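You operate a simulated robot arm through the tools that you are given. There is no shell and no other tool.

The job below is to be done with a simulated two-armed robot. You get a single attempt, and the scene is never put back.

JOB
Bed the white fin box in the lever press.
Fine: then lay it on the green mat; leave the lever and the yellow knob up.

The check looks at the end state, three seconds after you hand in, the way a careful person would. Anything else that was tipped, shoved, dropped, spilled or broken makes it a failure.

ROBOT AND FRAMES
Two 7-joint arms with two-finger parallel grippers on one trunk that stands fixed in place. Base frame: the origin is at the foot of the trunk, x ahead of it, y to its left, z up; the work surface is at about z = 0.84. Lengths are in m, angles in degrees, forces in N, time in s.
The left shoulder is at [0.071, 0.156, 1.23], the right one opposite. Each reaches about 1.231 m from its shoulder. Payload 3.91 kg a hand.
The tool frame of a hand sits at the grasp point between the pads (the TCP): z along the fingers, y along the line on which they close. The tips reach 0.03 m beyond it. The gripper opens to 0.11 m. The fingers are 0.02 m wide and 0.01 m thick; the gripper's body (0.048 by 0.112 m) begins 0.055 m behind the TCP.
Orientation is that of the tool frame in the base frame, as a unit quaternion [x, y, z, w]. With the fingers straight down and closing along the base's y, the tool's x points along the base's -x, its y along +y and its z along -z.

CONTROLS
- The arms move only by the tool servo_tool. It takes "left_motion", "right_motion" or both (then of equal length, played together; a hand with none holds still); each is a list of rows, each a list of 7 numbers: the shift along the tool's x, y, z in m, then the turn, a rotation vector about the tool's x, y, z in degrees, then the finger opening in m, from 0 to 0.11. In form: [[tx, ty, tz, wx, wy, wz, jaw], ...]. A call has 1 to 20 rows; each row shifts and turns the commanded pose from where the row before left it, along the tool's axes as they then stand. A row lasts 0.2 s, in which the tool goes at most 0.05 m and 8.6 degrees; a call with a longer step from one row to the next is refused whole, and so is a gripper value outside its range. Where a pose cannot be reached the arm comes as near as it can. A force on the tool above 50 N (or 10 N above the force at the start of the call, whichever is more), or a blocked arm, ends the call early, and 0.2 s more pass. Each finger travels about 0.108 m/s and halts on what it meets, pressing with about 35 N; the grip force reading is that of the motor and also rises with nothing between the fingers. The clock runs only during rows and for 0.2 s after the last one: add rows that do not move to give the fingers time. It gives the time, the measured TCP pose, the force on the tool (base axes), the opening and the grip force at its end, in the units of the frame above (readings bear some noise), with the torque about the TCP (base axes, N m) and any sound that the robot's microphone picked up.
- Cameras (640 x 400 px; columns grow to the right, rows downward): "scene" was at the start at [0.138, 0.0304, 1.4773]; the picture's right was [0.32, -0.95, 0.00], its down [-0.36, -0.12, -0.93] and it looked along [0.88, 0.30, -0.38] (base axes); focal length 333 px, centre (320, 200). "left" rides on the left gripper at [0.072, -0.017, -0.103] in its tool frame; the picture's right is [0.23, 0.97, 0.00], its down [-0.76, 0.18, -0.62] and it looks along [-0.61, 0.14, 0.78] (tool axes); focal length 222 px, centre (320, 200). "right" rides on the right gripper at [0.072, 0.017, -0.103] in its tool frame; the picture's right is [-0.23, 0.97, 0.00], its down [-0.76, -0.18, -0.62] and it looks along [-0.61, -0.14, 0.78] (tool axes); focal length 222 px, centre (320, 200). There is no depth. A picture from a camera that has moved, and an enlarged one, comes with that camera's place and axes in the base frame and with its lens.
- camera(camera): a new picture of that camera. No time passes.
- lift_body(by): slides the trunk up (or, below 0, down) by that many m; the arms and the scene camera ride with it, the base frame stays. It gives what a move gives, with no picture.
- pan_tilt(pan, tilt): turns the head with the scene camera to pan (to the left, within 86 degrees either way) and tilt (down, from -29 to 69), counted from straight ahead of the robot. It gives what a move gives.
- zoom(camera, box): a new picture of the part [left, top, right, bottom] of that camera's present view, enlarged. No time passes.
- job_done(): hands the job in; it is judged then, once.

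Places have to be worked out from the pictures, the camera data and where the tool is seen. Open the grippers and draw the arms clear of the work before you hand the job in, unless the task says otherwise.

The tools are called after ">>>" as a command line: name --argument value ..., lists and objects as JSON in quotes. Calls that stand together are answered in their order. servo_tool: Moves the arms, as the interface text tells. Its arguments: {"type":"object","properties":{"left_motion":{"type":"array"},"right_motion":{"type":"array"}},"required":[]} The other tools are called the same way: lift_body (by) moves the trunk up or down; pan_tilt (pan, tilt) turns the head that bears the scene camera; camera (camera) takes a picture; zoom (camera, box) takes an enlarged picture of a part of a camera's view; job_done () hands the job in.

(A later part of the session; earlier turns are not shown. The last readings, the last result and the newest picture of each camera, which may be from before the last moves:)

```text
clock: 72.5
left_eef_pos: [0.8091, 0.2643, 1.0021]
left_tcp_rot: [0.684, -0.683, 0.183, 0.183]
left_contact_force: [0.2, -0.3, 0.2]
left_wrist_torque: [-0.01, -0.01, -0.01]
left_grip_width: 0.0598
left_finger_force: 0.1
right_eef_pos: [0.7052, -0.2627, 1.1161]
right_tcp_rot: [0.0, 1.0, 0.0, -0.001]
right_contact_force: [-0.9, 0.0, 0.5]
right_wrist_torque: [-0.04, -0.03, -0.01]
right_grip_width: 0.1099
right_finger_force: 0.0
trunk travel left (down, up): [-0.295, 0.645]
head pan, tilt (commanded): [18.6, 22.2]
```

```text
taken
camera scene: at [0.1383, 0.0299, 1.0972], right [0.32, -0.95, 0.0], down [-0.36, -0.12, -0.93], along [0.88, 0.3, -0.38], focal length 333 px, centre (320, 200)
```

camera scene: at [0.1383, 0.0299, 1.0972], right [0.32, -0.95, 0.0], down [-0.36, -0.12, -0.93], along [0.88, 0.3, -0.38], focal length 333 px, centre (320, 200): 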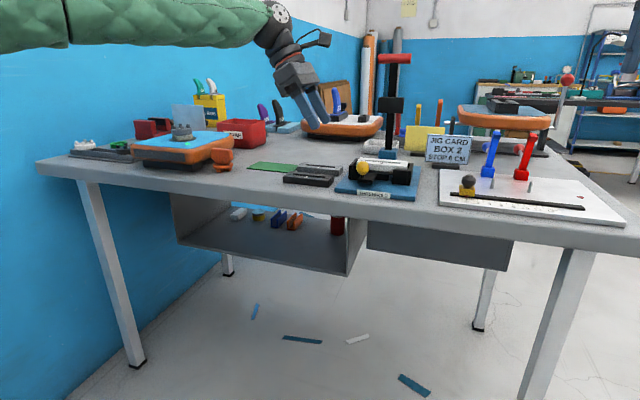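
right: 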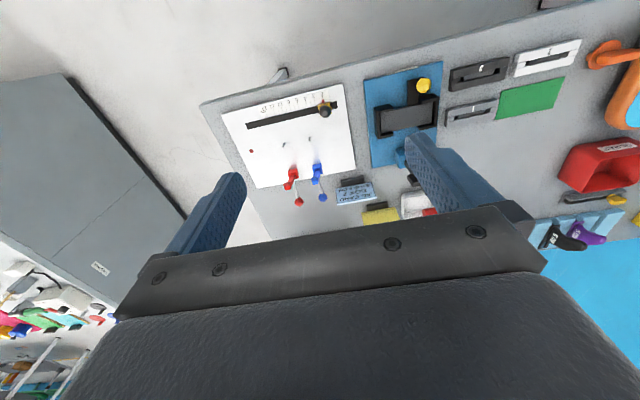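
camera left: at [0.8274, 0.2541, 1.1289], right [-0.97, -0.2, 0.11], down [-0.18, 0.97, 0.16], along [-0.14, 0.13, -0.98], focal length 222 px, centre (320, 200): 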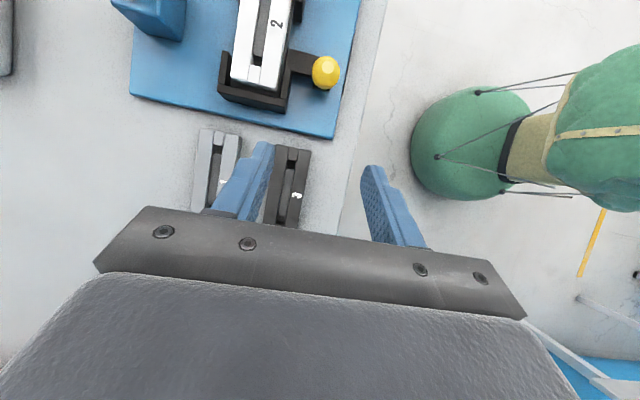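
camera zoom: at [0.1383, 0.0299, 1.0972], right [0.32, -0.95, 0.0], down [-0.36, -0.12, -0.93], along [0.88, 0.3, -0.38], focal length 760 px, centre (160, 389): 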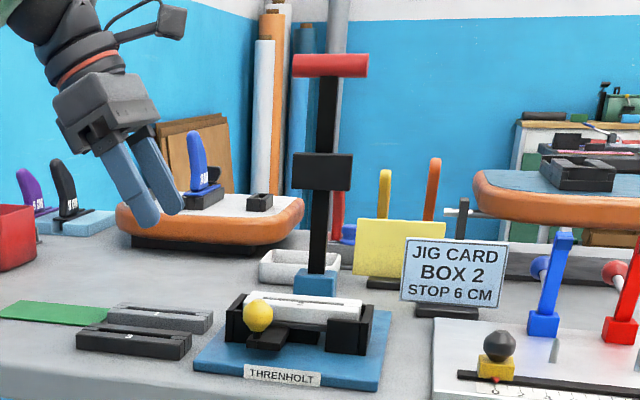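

The box sits in the nest. Triangulating from both camera heights puts the red handle at about [0.965, 0.13, 1.109], spanning y 0.094–0.166, with the lever pivot near z 0.91. I'll work the lever with the same hand, pitched forward, gripping the handle on the −y side of its stem. First I raise the trunk and pitch the hand in free space.

>>> lift_body --by 0.15

>>> servo_tool --left_motion '[[0, 0, 0, 0, -7.5, 0, 0.06], [0, 0, 0, 0, -7.5, 0, 0.06], [0, 0, 0, 0, -7.5, 0, 0.06], [0, 0, 0, 0, -7.5, 0, 0.06], [0, 0, 0, 7.857, 0, 0, 0.06], [0, 0, 0, 7.857, 0, 0, 0.06], [0, 0, 0, 7.857, 0, 0, 0.06], [0, 0, 0, 7.857, 0, 0, 0.06], [0, 0, 0, 7.857, 0, 0, 0.06], [0, 0, 0, 7.857, 0, 0, 0.06], [0, 0, 0, 7.858, 0, 0, 0.06], [0, 0, 0, 0, 6.667, 0, 0.06], [0, 0, 0, 0, 6.667, 0, 0.06], [0, 0, 0, 0, 6.666, 0, 0.06], [0, 0, 0, 0, 0, 0, 0.06]]'

>>> camera --camera "left"

>>> camera --camera "scene"

```text
clock: 74.3
left_eef_pos: [0.8098, 0.264, 1.1523]
left_tcp_rot: [0.684, -0.682, 0.184, 0.183]
left_contact_force: [-0.3, -0.7, -0.3]
left_wrist_torque: [0.02, -0.02, 0.03]
left_grip_width: 0.0602
left_finger_force: 0.0
right_eef_pos: [0.7059, -0.2635, 1.2665]
right_tcp_rot: [0.0, 1.0, 0.0, 0.0]
right_contact_force: [0.4, -1.1, -0.4]
right_wrist_torque: [-0.03, -0.02, -0.01]
right_grip_width: 0.1103
right_finger_force: 0.0
trunk travel left (down, up): [-0.445, 0.495]
head pan, tilt (commanded): [18.6, 22.2]
```

```text
clock: 77.5
left_eef_pos: [0.8093, 0.2638, 1.1533]
left_tcp_rot: [-0.56, 0.675, -0.43, 0.213]
left_contact_force: [0.2, -0.7, 0.3]
left_wrist_torque: [0.03, -0.04, 0.05]
left_grip_width: 0.0599
left_finger_force: 0.1
right_eef_pos: [0.7053, -0.2638, 1.2657]
right_tcp_rot: [0.0, 1.0, 0.001, 0.0]
right_contact_force: [0.2, 0.1, 1.4]
right_wrist_torque: [0.01, -0.01, 0.0]
right_grip_width: 0.11
right_finger_force: 0.1
trunk travel left (down, up): [-0.445, 0.495]
head pan, tilt (commanded): [18.6, 22.2]
```

```text
taken
camera left: at [0.7197, 0.2315, 1.2382], right [-0.62, -0.21, -0.75], down [-0.37, 0.93, 0.04], along [0.69, 0.3, -0.66], focal length 222 px, centre (320, 200)
```

left: 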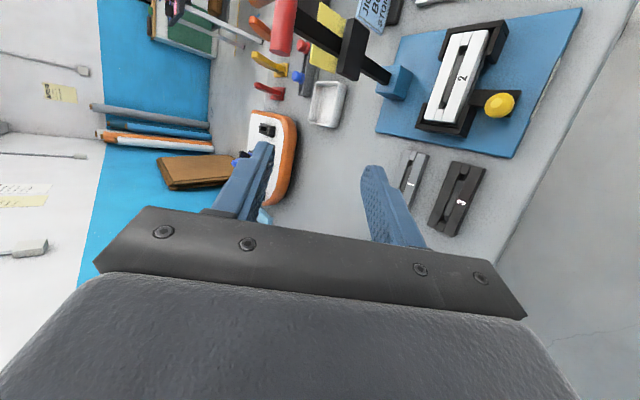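

```text
taken
camera scene: at [0.1376, 0.0292, 1.2474], right [0.32, -0.95, 0.0], down [-0.36, -0.12, -0.93], along [0.88, 0.3, -0.38], focal length 333 px, centre (320, 200)
```

scene: 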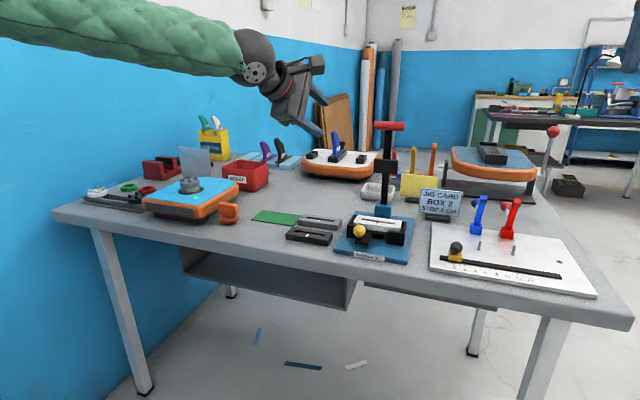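

The hand is pitched forward and leaned as planned. The left camera now sees the lever from a new side, so I zoom to pin down the handle's position.

>>> zoom --camera "left" --box '[250, 0, 420, 110]'

>>> zoom --camera "scene" --box '[350, 110, 430, 230]'

```text
3.64 times, centred on (335, 55) of left
camera zoom: at [0.7197, 0.2315, 1.2382], right [-0.62, -0.21, -0.75], down [-0.37, 0.93, 0.04], along [0.69, 0.3, -0.66], focal length 808 px, centre (266, 727)
```

zoom: 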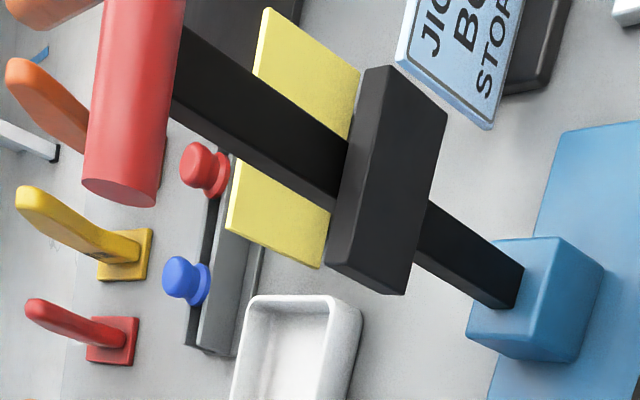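

```text
3.33 times, centred on (390, 170) of scene
camera zoom: at [0.1376, 0.0292, 1.2474], right [0.32, -0.95, 0.0], down [-0.36, -0.12, -0.93], along [0.88, 0.3, -0.38], focal length 1108 px, centre (87, 300)
```

zoom: 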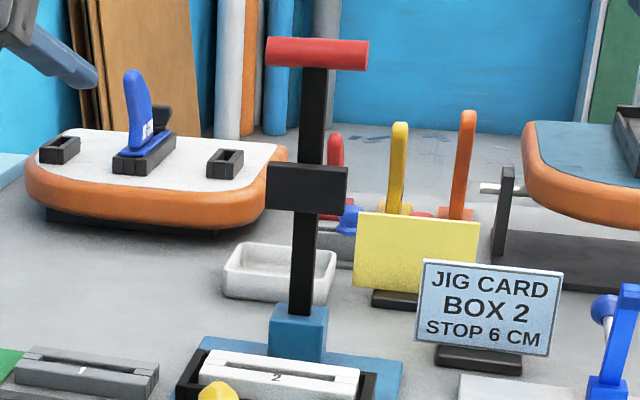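

The handle is now fixed well by two views agreeing: its +y end is at [0.968, 0.167, 1.108], radius about 0.012, and the stem foot is near [0.996, 0.13, 0.89]. I bring the open fingers to a standoff in front of the handle's −y half.

>>> servo_tool --left_motion '[[0.01878, -0.01054, 0.0222, 0, 0, 0, 0.06], [0.01878, -0.01054, 0.0222, 0, 0, 0, 0.06], [0.01878, -0.01054, 0.0222, 0, 0, 0, 0.06], [0.01878, -0.01054, 0.0222, 0, 0, 0, 0.06], [0.01878, -0.01054, 0.0222, 0, 0, 0, 0.06], [0, 0, 0, 0, 0, 0, 0.06]]'

>>> camera --camera "left"

>>> zoom --camera "scene" --box '[300, 80, 440, 260]'

```text
clock: 78.9
left_eef_pos: [0.8986, 0.138, 1.1566]
left_tcp_rot: [-0.561, 0.674, -0.431, 0.213]
left_contact_force: [0.7, 0.0, -0.1]
left_wrist_torque: [0.0, 0.03, 0.02]
left_grip_width: 0.0602
left_finger_force: 0.1
right_eef_pos: [0.7042, -0.2627, 1.2672]
right_tcp_rot: [0.0, 1.0, 0.0, 0.0]
right_contact_force: [0.6, -0.4, -0.9]
right_wrist_torque: [0.06, -0.07, 0.01]
right_grip_width: 0.1101
right_finger_force: 0.0
trunk travel left (down, up): [-0.445, 0.495]
head pan, tilt (commanded): [18.6, 22.2]
```

```text
taken
camera left: at [0.8084, 0.1064, 1.2402], right [-0.62, -0.21, -0.75], down [-0.37, 0.93, 0.04], along [0.69, 0.3, -0.66], focal length 222 px, centre (320, 200)
```

left: 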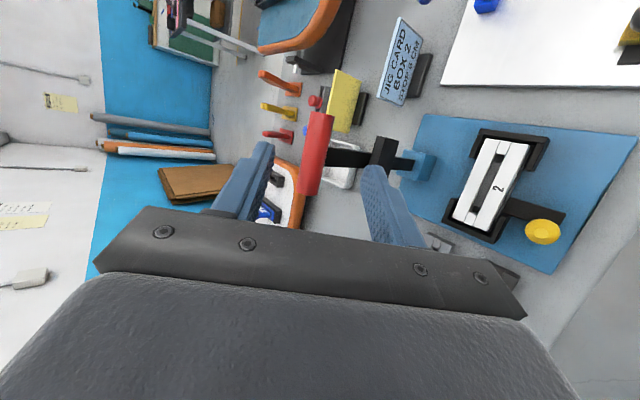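

```text
2.22 times, centred on (370, 170) of scene
camera zoom: at [0.1369, 0.0299, 1.2475], right [0.32, -0.95, 0.0], down [-0.36, -0.12, -0.93], along [0.88, 0.3, -0.38], focal length 739 px, centre (209, 267)
```

zoom: 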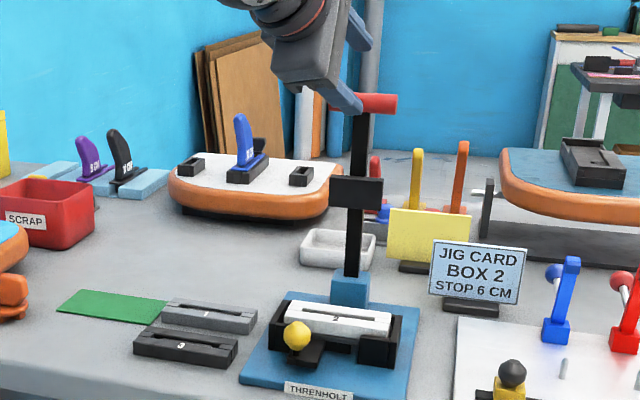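

The handle is centred between the open fingers in the view. I slide the fingers forward so the handle sits between the pads, then narrow them to a loose cage.

>>> servo_tool --left_motion '[[0, 0, 0.0208, 0, 0, 0, 0.06], [0, 0, 0.0208, 0, 0, 0, 0.06], [0, 0, 0.0208, 0, 0, 0, 0.06], [0, 0, 0.0206, 0, 0, 0, 0.06], [0, 0, 0, 0, 0, 0, 0.05]]'

>>> camera --camera "left"

>>> zoom --camera "scene" --box '[320, 80, 440, 230]'

```text
clock: 80.1
left_eef_pos: [0.9632, 0.1098, 1.1105]
left_tcp_rot: [-0.561, 0.674, -0.43, 0.213]
left_contact_force: [0.4, -0.2, 0.5]
left_wrist_torque: [-0.04, -0.05, -0.03]
left_grip_width: 0.05
left_finger_force: 0.1
right_eef_pos: [0.704, -0.263, 1.2666]
right_tcp_rot: [-0.001, 1.0, 0.0, -0.001]
right_contact_force: [0.1, -0.8, 0.7]
right_wrist_torque: [0.04, -0.03, -0.01]
right_grip_width: 0.1101
right_finger_force: 0.0
trunk travel left (down, up): [-0.445, 0.495]
head pan, tilt (commanded): [18.6, 22.2]
```

```text
taken
camera left: at [0.8727, 0.0777, 1.1946], right [-0.62, -0.21, -0.75], down [-0.37, 0.93, 0.04], along [0.69, 0.3, -0.66], focal length 222 px, centre (320, 200)
```

left: 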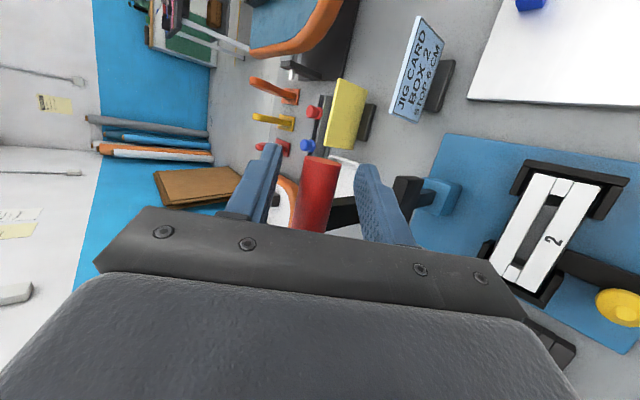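

```text
2.67 times, centred on (380, 155) of scene
camera zoom: at [0.1374, 0.0301, 1.2474], right [0.32, -0.95, 0.0], down [-0.36, -0.12, -0.93], along [0.88, 0.3, -0.38], focal length 887 px, centre (160, 320)
```

zoom: 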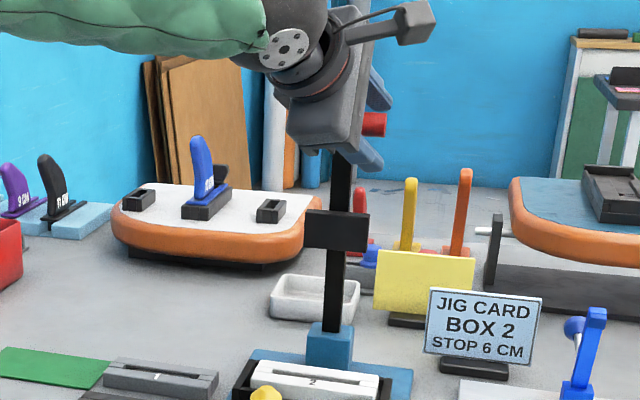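

The −y end of the handle lies between the pads. I narrow the jaws to a loose cage and draw the lever down along its arc for the first 25°.

>>> servo_tool --left_motion '[[0, 0, 0, 0, 0, 0, 0.04], [0, 0, 0, 0, 0, 0, 0.03], [0, 0, 0, 0, 0, 0, 0.03], [0.0024, 0.0069, -0.0065, 0, 0, 0, 0.03], [0.0024, 0.0069, -0.0066, 0, 0, 0, 0.03], [0.0043, 0.015, -0.0118, 0, 0, 0, 0.03], [0.0039, 0.0161, -0.0106, 0, 0, 0, 0.03], [0.0034, 0.0169, -0.0093, 0, 0, 0, 0.03], [0.0028, 0.0178, -0.0078, 0, 0, 0, 0.03], [0, 0, 0, 0, 0, 0, 0.03]]'

>>> camera --camera "left"

>>> zoom --camera "scene" --box '[320, 80, 440, 260]'

```text
clock: 82.3
left_eef_pos: [0.8728, 0.1096, 1.0755]
left_tcp_rot: [-0.562, 0.675, -0.43, 0.212]
left_contact_force: [-0.7, 0.0, -1.4]
left_wrist_torque: [0.0, -0.05, 0.02]
left_grip_width: 0.0304
left_finger_force: 0.2
right_eef_pos: [0.7054, -0.2627, 1.2665]
right_tcp_rot: [0.0, 1.0, 0.0, 0.0]
right_contact_force: [-0.2, 0.5, -0.1]
right_wrist_torque: [-0.01, -0.01, 0.03]
right_grip_width: 0.1101
right_finger_force: 0.1
trunk travel left (down, up): [-0.445, 0.495]
head pan, tilt (commanded): [18.6, 22.2]
```

```text
taken
camera left: at [0.7822, 0.0777, 1.1607], right [-0.62, -0.21, -0.75], down [-0.37, 0.93, 0.04], along [0.69, 0.3, -0.66], focal length 222 px, centre (320, 200)
```

left: 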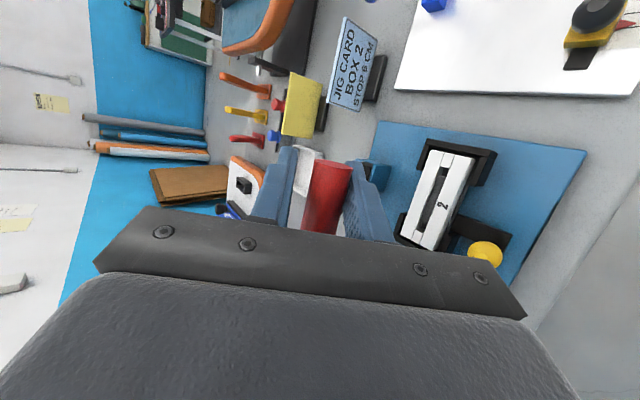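

```text
2.22 times, centred on (380, 170) of scene
camera zoom: at [0.1381, 0.0301, 1.2472], right [0.32, -0.95, 0.0], down [-0.36, -0.12, -0.93], along [0.88, 0.3, -0.38], focal length 739 px, centre (187, 267)
```

zoom: 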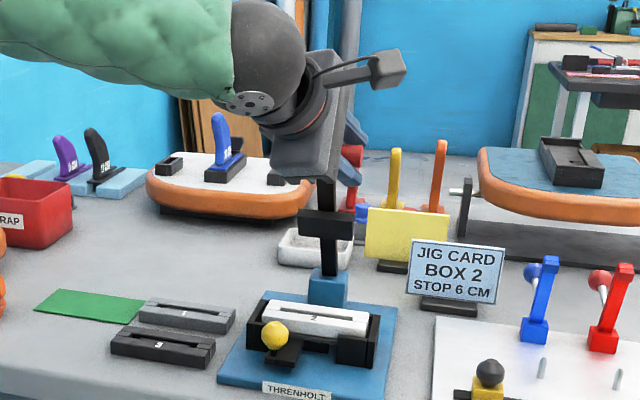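

The lever follows smoothly with almost no force. I keep following the arc for another 30°.

>>> servo_tool --left_motion '[[0.0023, 0.0184, -0.0064, 0, 0, 0, 0.03], [0.0017, 0.0189, -0.0048, 0, 0, 0, 0.03], [0.0012, 0.0194, -0.0032, 0, 0, 0, 0.03], [0.0006, 0.0196, -0.0017, 0, 0, 0, 0.03], [0.0, 0.0196, -0.0001, 0, 0, 0, 0.03], [-0.0006, 0.0196, 0.0016, 0, 0, 0, 0.03], [0, 0, 0, 0, 0, 0, 0.03]]'

>>> camera --camera "left"

>>> zoom --camera "scene" --box '[320, 110, 440, 270]'

```text
clock: 83.9
left_eef_pos: [0.7913, 0.1091, 0.9926]
left_tcp_rot: [-0.562, 0.674, -0.43, 0.214]
left_contact_force: [-1.1, 0.8, -1.0]
left_wrist_torque: [0.01, 0.03, 0.04]
left_grip_width: 0.0307
left_finger_force: 1.4
right_eef_pos: [0.7056, -0.2627, 1.2657]
right_tcp_rot: [0.0, 1.0, 0.001, 0.0]
right_contact_force: [0.4, 0.4, -0.3]
right_wrist_torque: [0.0, 0.01, 0.01]
right_grip_width: 0.1098
right_finger_force: 0.0
trunk travel left (down, up): [-0.445, 0.495]
head pan, tilt (commanded): [18.6, 22.2]
```

```text
taken
camera left: at [0.7019, 0.0778, 1.0761], right [-0.62, -0.21, -0.75], down [-0.37, 0.93, 0.04], along [0.69, 0.3, -0.66], focal length 222 px, centre (320, 200)
```

left: 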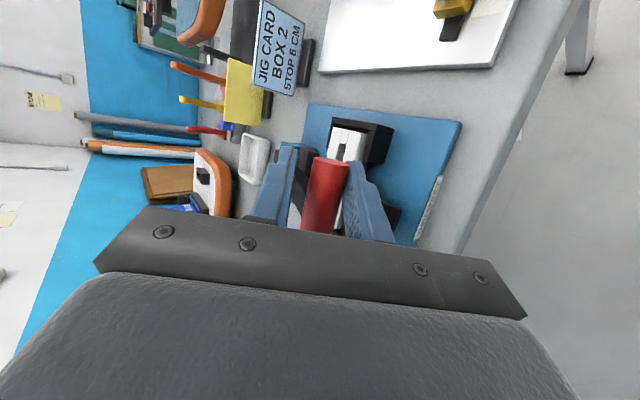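

```text
2.50 times, centred on (380, 190) of scene
camera zoom: at [0.1378, 0.03, 1.2473], right [0.32, -0.95, 0.0], down [-0.36, -0.12, -0.93], along [0.88, 0.3, -0.38], focal length 831 px, centre (170, 225)
```

zoom: 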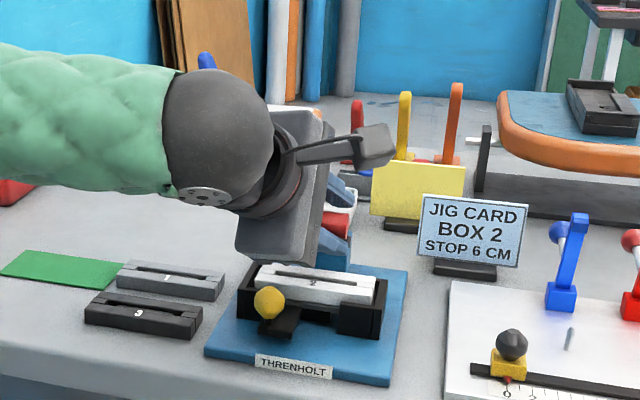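

The lever is about 30° above level, and the box and knob are undisturbed. I continue down 10° and then take smaller steps while watching the force.

>>> servo_tool --left_motion '[[-0.0006, 0.0097, 0.0016, 0, 0, 0, 0.03], [-0.0006, 0.0097, 0.0016, 0, 0, 0, 0.03], [-0.0008, 0.0095, 0.0023, 0, 0, 0, 0.03], [-0.0009, 0.0095, 0.0024, 0, 0, 0, 0.03], [0, 0, 0, 0, 0, 0, 0.03]]'

>>> zoom --camera "scene" --box '[320, 130, 440, 280]'

>>> camera --camera "left"

```text
clock: 85.1
left_eef_pos: [0.7826, 0.1219, 0.9695]
left_tcp_rot: [-0.56, 0.677, -0.428, 0.211]
left_contact_force: [-0.7, -0.9, -0.4]
left_wrist_torque: [-0.02, 0.0, 0.04]
left_grip_width: 0.0311
left_finger_force: 1.6
left hand out of reach, approached as far as the arm can: row 2, 3, 4
right_eef_pos: [0.705, -0.2612, 1.2657]
right_tcp_rot: [0.0, 1.0, 0.0, 0.0]
right_contact_force: [0.6, -0.1, 0.1]
right_wrist_torque: [-0.02, -0.04, -0.03]
right_grip_width: 0.1101
right_finger_force: 0.1
trunk travel left (down, up): [-0.445, 0.495]
head pan, tilt (commanded): [18.6, 22.2]
```

```text
2.67 times, centred on (380, 205) of scene
camera zoom: at [0.138, 0.0301, 1.2473], right [0.32, -0.95, 0.0], down [-0.36, -0.12, -0.93], along [0.88, 0.3, -0.38], focal length 887 px, centre (160, 187)
```

zoom: 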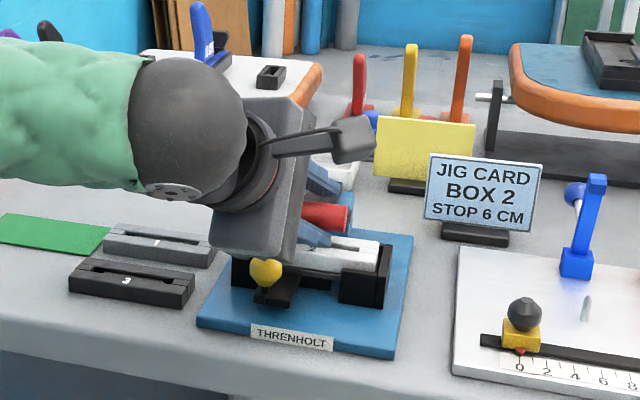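

```text
taken
camera left: at [0.6942, 0.0897, 1.0532], right [-0.63, -0.21, -0.75], down [-0.36, 0.93, 0.05], along [0.69, 0.3, -0.66], focal length 222 px, centre (320, 200)
```

left: 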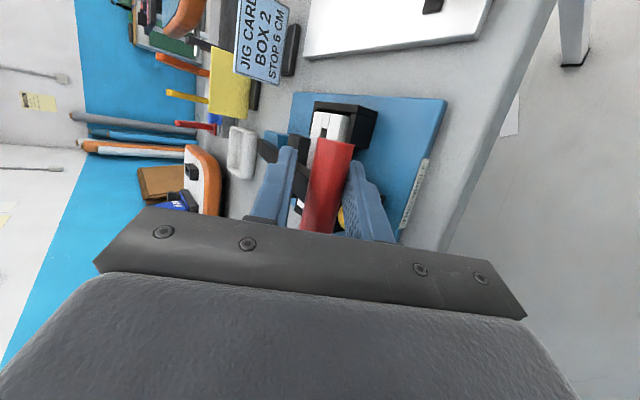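

The hand ran into a posture limit at this height and slid 12 mm toward +y; the lever simply rests on the lower finger with hardly any force. I lean the hand further, with the wrist more to +y, and bring the fingers back toward the −y side of the handle.

>>> servo_tool --left_motion '[[0, 0, 0, 0, 5, 0, 0.03], [0, 0, 0, 0, 5, 0, 0.03], [0, 0, 0, 0, 5, 0, 0.03], [0.004, 0, 0.0028, 0, 0, 0, 0.03], [0.004, 0, 0.0028, 0, 0, 0, 0.03], [0, 0, 0, 0, 0, 0, 0.03]]'

>>> camera --camera "left"

>>> zoom --camera "scene" --box '[320, 130, 440, 280]'

```text
clock: 86.5
left_eef_pos: [0.7826, 0.1119, 0.9677]
left_tcp_rot: [-0.5, 0.696, -0.5, 0.123]
left_contact_force: [-0.7, 0.8, -1.6]
left_wrist_torque: [0.02, 0.01, 0.0]
left_grip_width: 0.0308
left_finger_force: 1.1
right_eef_pos: [0.7045, -0.2628, 1.2662]
right_tcp_rot: [0.0, 1.0, 0.0, 0.0]
right_contact_force: [-0.6, 1.0, 0.4]
right_wrist_torque: [-0.02, -0.01, 0.0]
right_grip_width: 0.1099
right_finger_force: 0.0
trunk travel left (down, up): [-0.445, 0.495]
head pan, tilt (commanded): [18.6, 22.2]
```

```text
taken
camera left: at [0.6903, 0.1128, 1.0551], right [-0.67, -0.19, -0.72], down [-0.16, 0.98, -0.1], along [0.73, 0.05, -0.68], focal length 222 px, centre (320, 200)
```

left: 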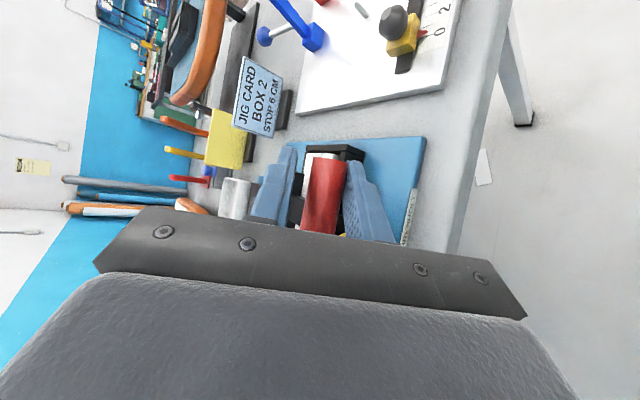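

```text
2.67 times, centred on (380, 205) of scene
camera zoom: at [0.138, 0.0303, 1.2473], right [0.32, -0.95, 0.0], down [-0.36, -0.12, -0.93], along [0.88, 0.3, -0.38], focal length 887 px, centre (160, 187)
```

zoom: 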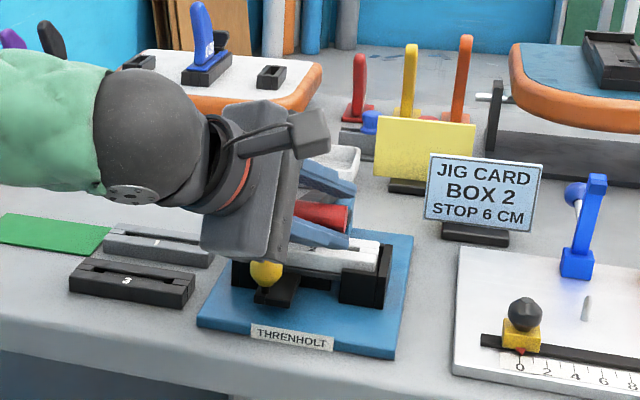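

The greater lean removed the limit, and the lever is now about 21° above level. I continue down the arc in 2° steps.

>>> servo_tool --left_motion '[[-0.0012, 0.0076, 0.0017, 0, 0, 0, 0.03], [-0.0013, 0.0075, 0.0018, 0, 0, 0, 0.03], [-0.0015, 0.0074, 0.0022, 0, 0, 0, 0.03], [-0.0016, 0.0073, 0.0023, 0, 0, 0, 0.03], [0, 0, 0, 0, 0, 0, 0.03]]'

>>> zoom --camera "left" --box '[220, 110, 440, 260]'

>>> zoom --camera "scene" --box '[320, 150, 440, 280]'

```text
clock: 87.7
left_eef_pos: [0.7744, 0.1115, 0.9388]
left_tcp_rot: [-0.5, 0.696, -0.5, 0.123]
left_contact_force: [-0.3, 0.3, -0.6]
left_wrist_torque: [0.02, -0.01, 0.02]
left_grip_width: 0.0306
left_finger_force: 0.1
right_eef_pos: [0.7054, -0.2635, 1.2654]
right_tcp_rot: [0.0, 1.0, 0.0, 0.0]
right_contact_force: [0.0, 0.5, 0.0]
right_wrist_torque: [0.02, 0.03, -0.02]
right_grip_width: 0.1101
right_finger_force: 0.0
trunk travel left (down, up): [-0.445, 0.495]
head pan, tilt (commanded): [18.6, 22.2]
```

```text
2.67 times, centred on (330, 185) of left
camera zoom: at [0.6814, 0.1125, 1.0252], right [-0.67, -0.19, -0.72], down [-0.16, 0.98, -0.1], along [0.73, 0.05, -0.68], focal length 592 px, centre (293, 240)
```

zoom: 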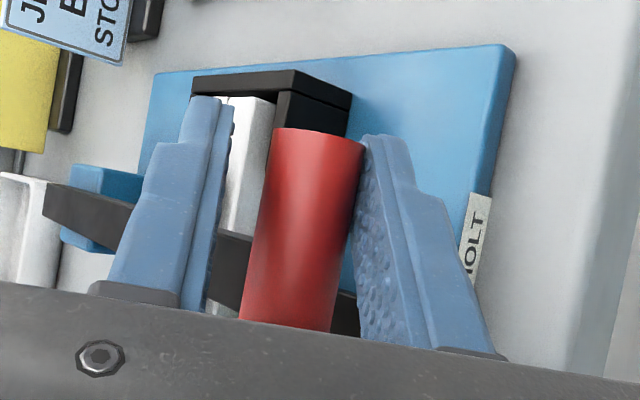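

```text
3.08 times, centred on (380, 215) of scene
camera zoom: at [0.138, 0.0301, 1.2473], right [0.32, -0.95, 0.0], down [-0.36, -0.12, -0.93], along [0.88, 0.3, -0.38], focal length 1023 px, centre (135, 154)
```

zoom: 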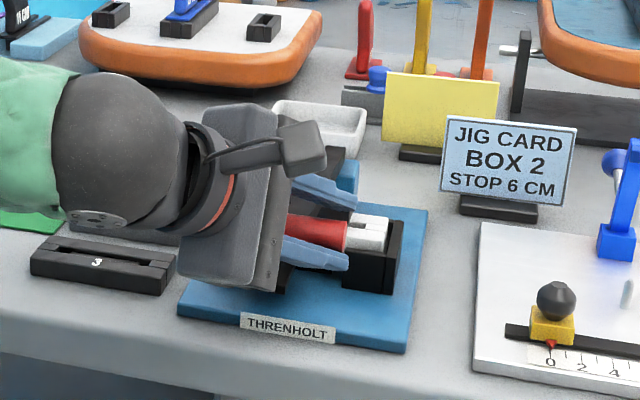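

The handle rides in the cage on the lower finger, now about 13° above level. I go on in small steps and expect to feel the pad meet the box soon.

>>> servo_tool --left_motion '[[-0.0017, 0.0073, 0.0025, 0, 0, 0, 0.03], [-0.0019, 0.0071, 0.0027, 0, 0, 0, 0.03], [0, 0, 0, 0, 0, 0, 0.03]]'

>>> zoom --camera "left" --box '[220, 110, 440, 260]'

```text
clock: 88.5
left_eef_pos: [0.7729, 0.1171, 0.9292]
left_tcp_rot: [-0.499, 0.699, -0.498, 0.122]
left_contact_force: [0.4, 0.1, -0.7]
left_wrist_torque: [0.05, -0.01, 0.01]
left_grip_width: 0.0299
left_finger_force: 0.0
left hand out of reach, approached as far as the arm can: row 2
right_eef_pos: [0.7058, -0.2632, 1.2657]
right_tcp_rot: [0.0, 1.0, 0.0, 0.0]
right_contact_force: [0.7, -0.3, -0.6]
right_wrist_torque: [0.01, 0.01, -0.02]
right_grip_width: 0.1103
right_finger_force: 0.1
trunk travel left (down, up): [-0.445, 0.495]
head pan, tilt (commanded): [18.6, 22.2]
```

```text
2.67 times, centred on (330, 185) of left
camera zoom: at [0.6802, 0.1172, 1.0154], right [-0.67, -0.18, -0.72], down [-0.16, 0.98, -0.1], along [0.73, 0.05, -0.69], focal length 592 px, centre (293, 240)
```

zoom: 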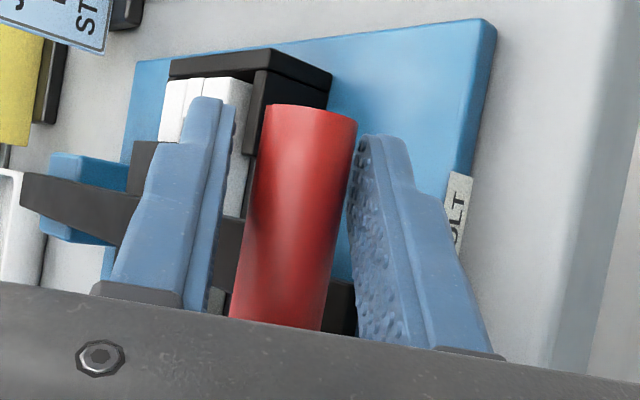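

The reach limit came back just before contact. I let the lever down the last bit gently by opening the jaws slowly, since the handle rests on the lower finger.

>>> servo_tool --left_motion '[[0, 0, 0, 0, 0, 0, 0.034], [0, 0, 0, 0, 0, 0, 0.038], [0, 0, 0, 0, 0, 0, 0.042], [0, 0, 0, 0, 0, 0, 0.046], [0, 0, 0, 0, 0, 0, 0.05], [0, 0, 0, 0, 0, 0, 0.054], [0, 0, 0, 0, 0, 0, 0.058], [0, 0, 0, 0, 0, 0, 0.062], [0, 0, 0, 0, 0, 0, 0.062]]'

>>> zoom --camera "left" --box '[220, 110, 440, 260]'

>>> zoom --camera "scene" --box '[320, 150, 440, 280]'

```text
clock: 90.5
left_eef_pos: [0.7738, 0.1173, 0.9285]
left_tcp_rot: [-0.499, 0.699, -0.498, 0.121]
left_contact_force: [0.0, -0.8, -0.1]
left_wrist_torque: [0.0, 0.03, -0.02]
left_grip_width: 0.062
left_finger_force: 0.0
right_eef_pos: [0.7056, -0.2625, 1.2671]
right_tcp_rot: [0.0, 1.0, 0.001, 0.0]
right_contact_force: [-0.2, -0.6, -0.1]
right_wrist_torque: [-0.01, -0.02, -0.03]
right_grip_width: 0.11
right_finger_force: 0.1
trunk travel left (down, up): [-0.445, 0.495]
head pan, tilt (commanded): [18.6, 22.2]
```

```text
2.67 times, centred on (330, 185) of left
camera zoom: at [0.6802, 0.1173, 1.0156], right [-0.67, -0.18, -0.72], down [-0.16, 0.98, -0.1], along [0.73, 0.05, -0.69], focal length 592 px, centre (293, 240)
```

zoom: 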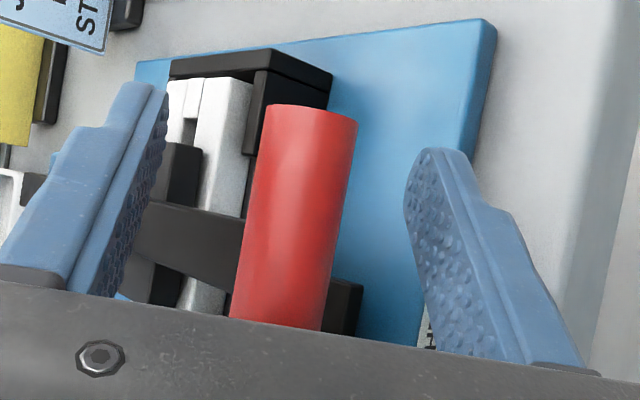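

```text
3.08 times, centred on (380, 215) of scene
camera zoom: at [0.138, 0.0302, 1.2473], right [0.32, -0.95, 0.0], down [-0.36, -0.12, -0.93], along [0.88, 0.3, -0.38], focal length 1023 px, centre (135, 154)
```

zoom: 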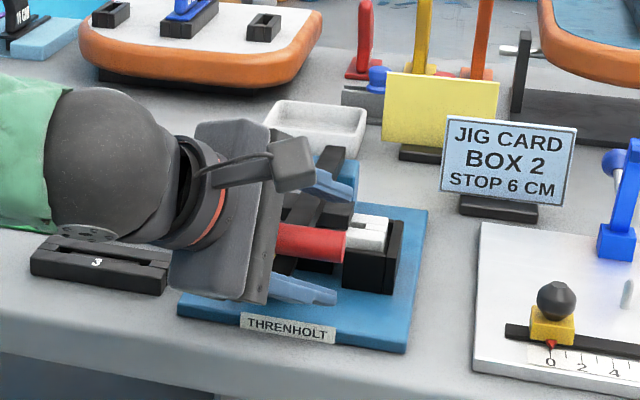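

The handle did not move as the jaws opened, so the pad already rests on the box. I withdraw along the finger direction, rise, and turn the hand back to the upright lean for pressing.

>>> servo_tool --left_motion '[[0, 0, -0.02, 0, 0, 0, 0.07], [0, 0, -0.025, 0, 0, 0, 0.07], [0, 0, -0.03, 0, 0, 0, 0.07], [0, 0, -0.03, 0, 0, 0, 0.07], [0.013, -0.0328, -0.0188, 0, 0, 0, 0.05], [0.013, -0.0328, -0.0188, 0, 0, 0, 0.03], [0.013, -0.0328, -0.0188, 0, 0, 0, 0.01], [0.013, -0.0328, -0.0188, 0, 0, 0, 0.0], [0, 0, 0, 0, 0, 0, 0.0]]'

>>> zoom --camera "scene" --box '[320, 130, 440, 280]'

>>> camera --camera "left"

```text
clock: 92.5
left_eef_pos: [0.7027, 0.1781, 1.1377]
left_tcp_rot: [-0.501, 0.695, -0.501, 0.123]
left_contact_force: [0.3, 0.1, 0.0]
left_wrist_torque: [0.0, 0.0, -0.01]
left_grip_width: 0.0
left_finger_force: 34.9
right_eef_pos: [0.7054, -0.262, 1.2658]
right_tcp_rot: [0.001, 1.0, 0.0, -0.001]
right_contact_force: [0.1, 0.8, -0.7]
right_wrist_torque: [0.02, 0.03, -0.01]
right_grip_width: 0.11
right_finger_force: 0.0
trunk travel left (down, up): [-0.445, 0.495]
head pan, tilt (commanded): [18.6, 22.2]
```

```text
2.67 times, centred on (380, 205) of scene
camera zoom: at [0.1386, 0.0307, 1.2471], right [0.32, -0.95, 0.0], down [-0.36, -0.12, -0.93], along [0.88, 0.3, -0.38], focal length 887 px, centre (160, 187)
```

zoom: 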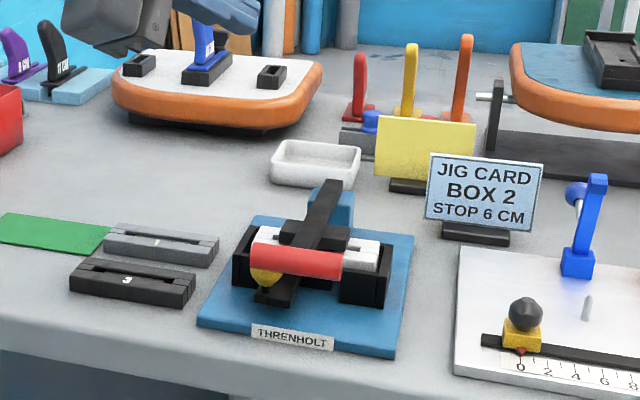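

```text
taken
camera left: at [0.6104, 0.1786, 1.2249], right [-0.67, -0.19, -0.72], down [-0.16, 0.98, -0.1], along [0.73, 0.05, -0.68], focal length 222 px, centre (320, 200)
```

left: 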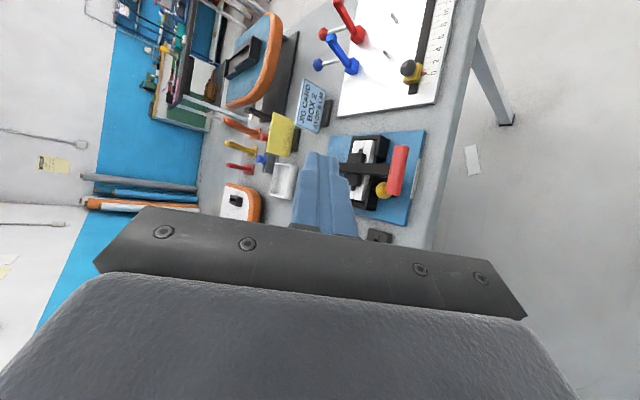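

The lever rests on the box by its own weight. I zoom in from both cameras to find the handle's resting place and its clearance to the knob.

>>> zoom --camera "scene" --box '[345, 190, 415, 265]'

>>> zoom --camera "left" --box '[320, 110, 440, 240]'

```text
5.33 times, centred on (380, 228) of scene
camera zoom: at [0.1386, 0.0307, 1.2471], right [0.32, -0.95, 0.0], down [-0.36, -0.12, -0.93], along [0.88, 0.3, -0.38], focal length 1774 px, centre (0, 53)
```

zoom: 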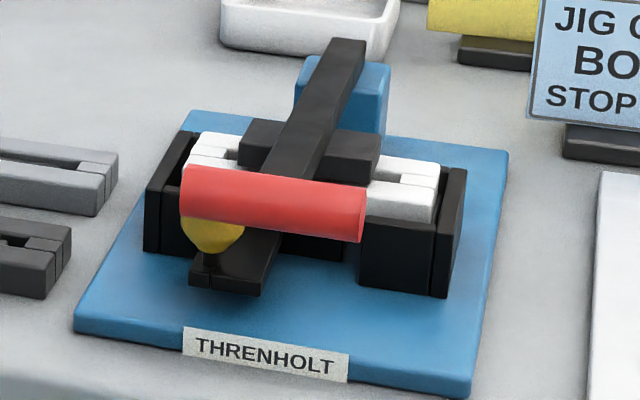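

```text
3.08 times, centred on (380, 175) of left
camera zoom: at [0.6104, 0.1786, 1.2249], right [-0.67, -0.19, -0.72], down [-0.16, 0.98, -0.1], along [0.73, 0.05, -0.68], focal length 684 px, centre (135, 277)
```

zoom: 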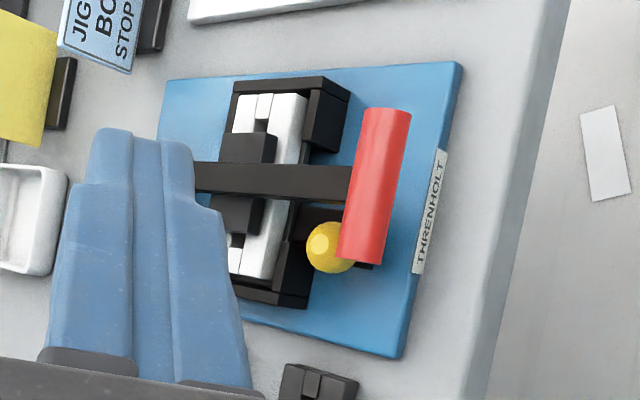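

The handle rests at about [0.780, 0.130, 0.921], about 1 cm clear of the knob. I lower the trunk by 0.10 m to gain reach below, and bring the open fingers to a standoff in front of the handle again.

>>> lift_body --by -0.1

>>> servo_tool --left_motion '[[0, 0, 0, 0, 0, 0, 0.03], [0, 0, 0, 0, 0, 0, 0.06], [-0.0056, 0.0175, 0.019, 0, 0, 0, 0.06], [-0.0056, 0.0175, 0.019, 0, 0, 0, 0.06], [-0.0056, 0.0175, 0.019, 0, 0, 0, 0.06], [0, 0, 0, 0, 0, 0, 0.06]]'

>>> camera --camera "left"

```text
clock: 93.8
left_eef_pos: [0.7014, 0.1772, 1.0396]
left_tcp_rot: [-0.5, 0.696, -0.5, 0.123]
left_contact_force: [-0.6, -0.5, -0.4]
left_wrist_torque: [0.0, 0.0, -0.01]
left_grip_width: 0.0001
left_finger_force: 34.9
right_eef_pos: [0.7049, -0.2625, 1.1659]
right_tcp_rot: [0.0, 1.0, 0.0, 0.001]
right_contact_force: [0.0, -0.1, 0.4]
right_wrist_torque: [0.0, -0.02, -0.02]
right_grip_width: 0.1101
right_finger_force: 0.0
trunk travel left (down, up): [-0.345, 0.595]
head pan, tilt (commanded): [18.6, 22.2]
```

```text
clock: 95.2
left_eef_pos: [0.7176, 0.1573, 0.9635]
left_tcp_rot: [-0.5, 0.697, -0.5, 0.124]
left_contact_force: [0.2, 0.2, 0.0]
left_wrist_torque: [0.01, -0.01, 0.02]
left_grip_width: 0.0601
left_finger_force: 0.0
right_eef_pos: [0.7032, -0.2624, 1.1661]
right_tcp_rot: [0.0, 1.0, -0.001, 0.0]
right_contact_force: [0.2, 0.6, 1.1]
right_wrist_torque: [0.0, -0.04, 0.02]
right_grip_width: 0.11
right_finger_force: 0.2
trunk travel left (down, up): [-0.345, 0.595]
head pan, tilt (commanded): [18.6, 22.2]
```

```text
taken
camera left: at [0.6248, 0.1584, 1.05], right [-0.67, -0.19, -0.72], down [-0.16, 0.98, -0.1], along [0.73, 0.05, -0.68], focal length 222 px, centre (320, 200)
```

left: 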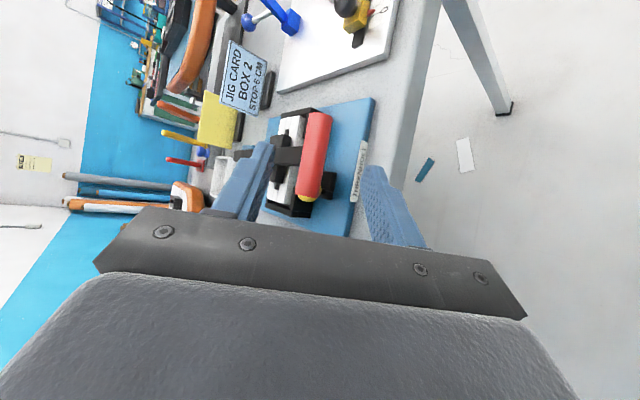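

The standoff is reached with the handle between the fingers. I slide forward along the fingers and narrow the cage.

>>> servo_tool --left_motion '[[0, 0, 0.0205, 0, 0, 0, 0.06], [0, 0, 0.0205, 0, 0, 0, 0.06], [0, 0, 0.0205, 0, 0, 0, 0.06], [0, 0, 0.0205, 0, 0, 0, 0.06], [0, 0, 0, 0, 0, 0, 0.045], [0, 0, 0, 0, 0, 0, 0.035], [0, 0, 0, 0, 0, 0, 0.03], [0, 0, 0, 0, 0, 0, 0.03]]'

>>> zoom --camera "left" --box '[220, 110, 440, 260]'

>>> zoom --camera "scene" --box '[320, 120, 440, 250]'

```text
clock: 97.0
left_eef_pos: [0.7733, 0.1116, 0.9264]
left_tcp_rot: [-0.499, 0.697, -0.5, 0.123]
left_contact_force: [-0.4, -0.5, -0.2]
left_wrist_torque: [0.0, 0.02, -0.03]
left_grip_width: 0.03
left_finger_force: 0.0
right_eef_pos: [0.7046, -0.2628, 1.1639]
right_tcp_rot: [0.0, 1.0, 0.0, 0.0]
right_contact_force: [0.8, 0.8, 0.9]
right_wrist_torque: [-0.03, 0.04, 0.03]
right_grip_width: 0.11
right_finger_force: 0.0
trunk travel left (down, up): [-0.345, 0.595]
head pan, tilt (commanded): [18.6, 22.2]
```

```text
2.67 times, centred on (330, 185) of left
camera zoom: at [0.6811, 0.1116, 1.0115], right [-0.67, -0.19, -0.72], down [-0.16, 0.98, -0.1], along [0.73, 0.05, -0.68], focal length 592 px, centre (293, 240)
```

zoom: 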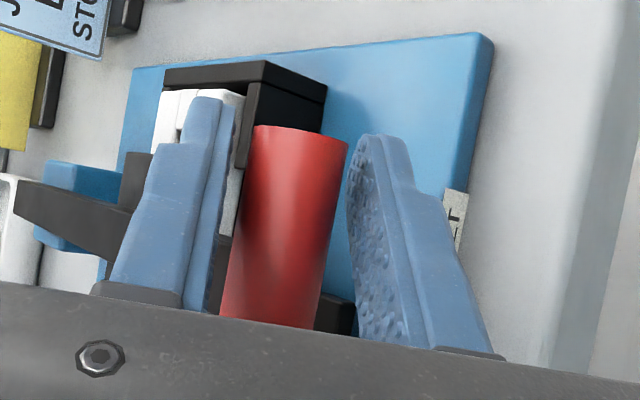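

```text
3.08 times, centred on (380, 185) of scene
camera zoom: at [0.138, 0.0302, 1.1473], right [0.32, -0.95, 0.0], down [-0.36, -0.12, -0.93], along [0.88, 0.3, -0.38], focal length 1023 px, centre (135, 246)
```

zoom: 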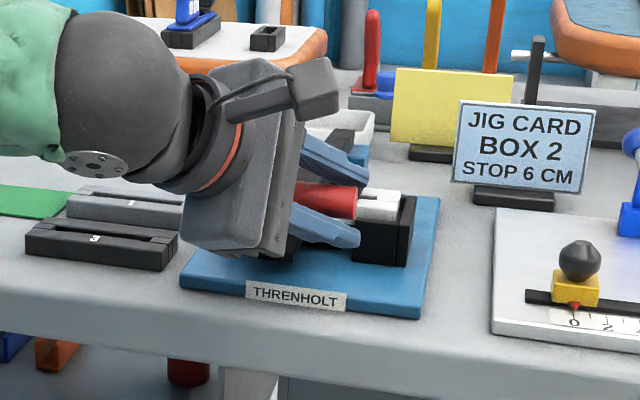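

The handle is caged. Now I press downward in 3 mm steps and watch the force and sound.

>>> servo_tool --left_motion '[[-0.0008, 0.0028, 0.0011, 0, 0, 0, 0.03], [-0.0008, 0.0028, 0.0011, 0, 0, 0, 0.03], [0, 0, 0, 0, 0, 0, 0.03]]'

>>> servo_tool --left_motion '[[-0.0008, 0.0028, 0.0011, 0, 0, 0, 0.03], [-0.0008, 0.0028, 0.0011, 0, 0, 0, 0.03], [0, 0, 0, 0, 0, 0, 0.03]]'

```text
clock: 97.8
left_eef_pos: [0.773, 0.1114, 0.9188]
left_tcp_rot: [-0.499, 0.697, -0.5, 0.122]
left_contact_force: [0.6, -0.4, 2.7]
left_wrist_torque: [-0.03, -0.06, -0.04]
left_grip_width: 0.0316
left_finger_force: 1.6
right_eef_pos: [0.7052, -0.2628, 1.1651]
right_tcp_rot: [0.0, 1.0, 0.0, 0.0]
right_contact_force: [-0.1, 0.6, 0.6]
right_wrist_torque: [-0.01, -0.02, 0.01]
right_grip_width: 0.1099
right_finger_force: 0.1
trunk travel left (down, up): [-0.345, 0.595]
head pan, tilt (commanded): [18.6, 22.2]
```

```text
clock: 98.6
left_eef_pos: [0.773, 0.1107, 0.9126]
left_tcp_rot: [-0.5, 0.696, -0.5, 0.123]
left_contact_force: [2.9, -1.0, 2.2]
left_wrist_torque: [0.04, -0.01, 0.03]
left_grip_width: 0.0319
left_finger_force: 1.5
right_eef_pos: [0.7048, -0.263, 1.1669]
right_tcp_rot: [0.0, 1.0, 0.0, 0.0]
right_contact_force: [-0.2, 0.6, -0.6]
right_wrist_torque: [-0.01, -0.01, 0.0]
right_grip_width: 0.1101
right_finger_force: 0.1
trunk travel left (down, up): [-0.345, 0.595]
head pan, tilt (commanded): [18.6, 22.2]
```

The force is only 3–4 N and the handle is moving down, so the bed yields softly. I continue in the same steps and look.

>>> servo_tool --left_motion '[[-0.0008, 0.0026, 0.0012, 0, 0, 0, 0.03], [-0.0008, 0.0026, 0.0012, 0, 0, 0, 0.03], [0, 0, 0, 0, 0, 0, 0.03]]'

>>> zoom --camera "left" --box '[220, 110, 440, 260]'

>>> zoom --camera "scene" --box '[340, 140, 420, 240]'

```text
clock: 99.4
left_eef_pos: [0.7723, 0.1118, 0.9063]
left_tcp_rot: [-0.5, 0.696, -0.5, 0.124]
left_contact_force: [2.1, -0.6, 1.3]
left_wrist_torque: [0.0, 0.01, 0.03]
left_grip_width: 0.0315
left_finger_force: 1.4
right_eef_pos: [0.705, -0.2635, 1.1653]
right_tcp_rot: [0.0, 1.0, 0.0, 0.001]
right_contact_force: [0.1, 0.6, -0.1]
right_wrist_torque: [0.01, -0.02, 0.05]
right_grip_width: 0.1101
right_finger_force: 0.1
trunk travel left (down, up): [-0.345, 0.595]
head pan, tilt (commanded): [18.6, 22.2]
```

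```text
2.67 times, centred on (330, 185) of left
camera zoom: at [0.6784, 0.1118, 0.993], right [-0.67, -0.19, -0.72], down [-0.16, 0.98, -0.1], along [0.73, 0.05, -0.68], focal length 592 px, centre (293, 240)
```

zoom: 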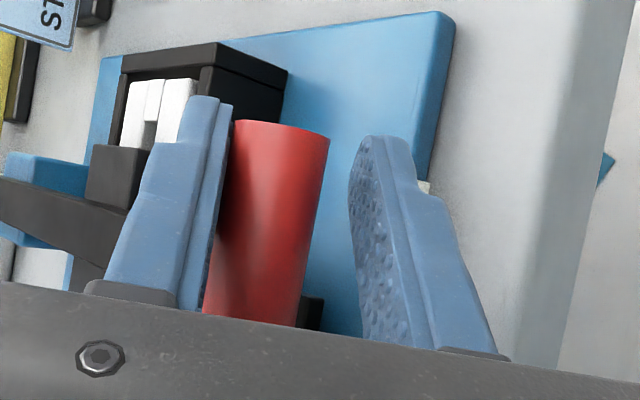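

```text
4.00 times, centred on (380, 190) of scene
camera zoom: at [0.138, 0.0302, 1.1473], right [0.32, -0.95, 0.0], down [-0.36, -0.12, -0.93], along [0.88, 0.3, -0.38], focal length 1330 px, centre (80, 240)
```

zoom: 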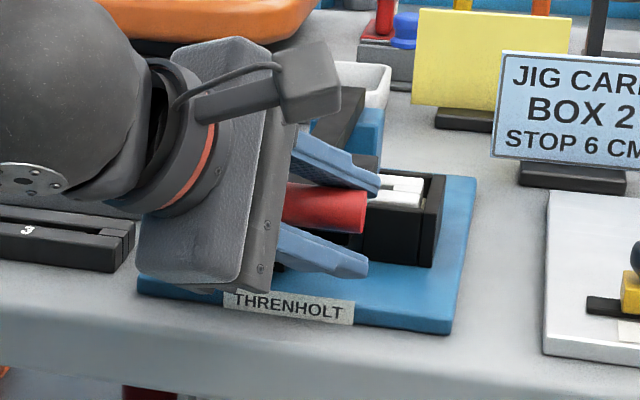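

The upper finger is pushing the handle down and the box is sinking into the nest. I keep pressing in small steps until the force rises.

>>> servo_tool --left_motion '[[-0.0008, 0.0026, 0.0012, 0, 0, 0, 0.03], [0, 0, 0, 0, 0, 0, 0.03]]'

>>> servo_tool --left_motion '[[-0.0008, 0.0026, 0.0012, 0, 0, 0, 0.03], [0, 0, 0, 0, 0, 0, 0.03]]'

>>> servo_tool --left_motion '[[-0.0008, 0.0026, 0.0012, 0, 0, 0, 0.03], [0, 0, 0, 0, 0, 0, 0.03]]'

```text
clock: 100.0
left_eef_pos: [0.7706, 0.1107, 0.9032]
left_tcp_rot: [-0.501, 0.696, -0.5, 0.123]
left_contact_force: [3.3, -0.1, 3.3]
left_wrist_torque: [0.0, 0.0, 0.03]
left_grip_width: 0.0327
left_finger_force: 2.6
right_eef_pos: [0.7053, -0.2621, 1.1674]
right_tcp_rot: [0.001, 1.0, 0.0, 0.0]
right_contact_force: [-0.3, 0.8, 0.4]
right_wrist_torque: [-0.01, -0.01, -0.02]
right_grip_width: 0.1101
right_finger_force: 0.1
trunk travel left (down, up): [-0.345, 0.595]
head pan, tilt (commanded): [18.6, 22.2]
```

```text
clock: 100.6
left_eef_pos: [0.7696, 0.1099, 0.9021]
left_tcp_rot: [-0.499, 0.696, -0.501, 0.122]
left_contact_force: [4.1, 1.4, 12.7]
left_wrist_torque: [0.01, -0.17, 0.05]
left_grip_width: 0.0369
left_finger_force: 6.4
right_eef_pos: [0.7058, -0.2614, 1.1666]
right_tcp_rot: [0.0, 1.0, 0.0, 0.0]
right_contact_force: [0.3, -0.4, -0.4]
right_wrist_torque: [-0.01, 0.0, 0.01]
right_grip_width: 0.1101
right_finger_force: 0.1
trunk travel left (down, up): [-0.345, 0.595]
head pan, tilt (commanded): [18.6, 22.2]
```

```text
clock: 101.2
left_eef_pos: [0.7701, 0.111, 0.8993]
left_tcp_rot: [-0.499, 0.697, -0.5, 0.123]
left_contact_force: [4.7, 0.1, 23.5]
left_wrist_torque: [-0.07, -0.3, 0.02]
left_grip_width: 0.0411
left_finger_force: 10.7
right_eef_pos: [0.704, -0.2638, 1.1663]
right_tcp_rot: [0.0, 1.0, 0.0, 0.0]
right_contact_force: [0.5, 0.4, -1.1]
right_wrist_torque: [-0.04, -0.01, 0.0]
right_grip_width: 0.1101
right_finger_force: 0.0
trunk travel left (down, up): [-0.345, 0.595]
head pan, tilt (commanded): [18.6, 22.2]
```

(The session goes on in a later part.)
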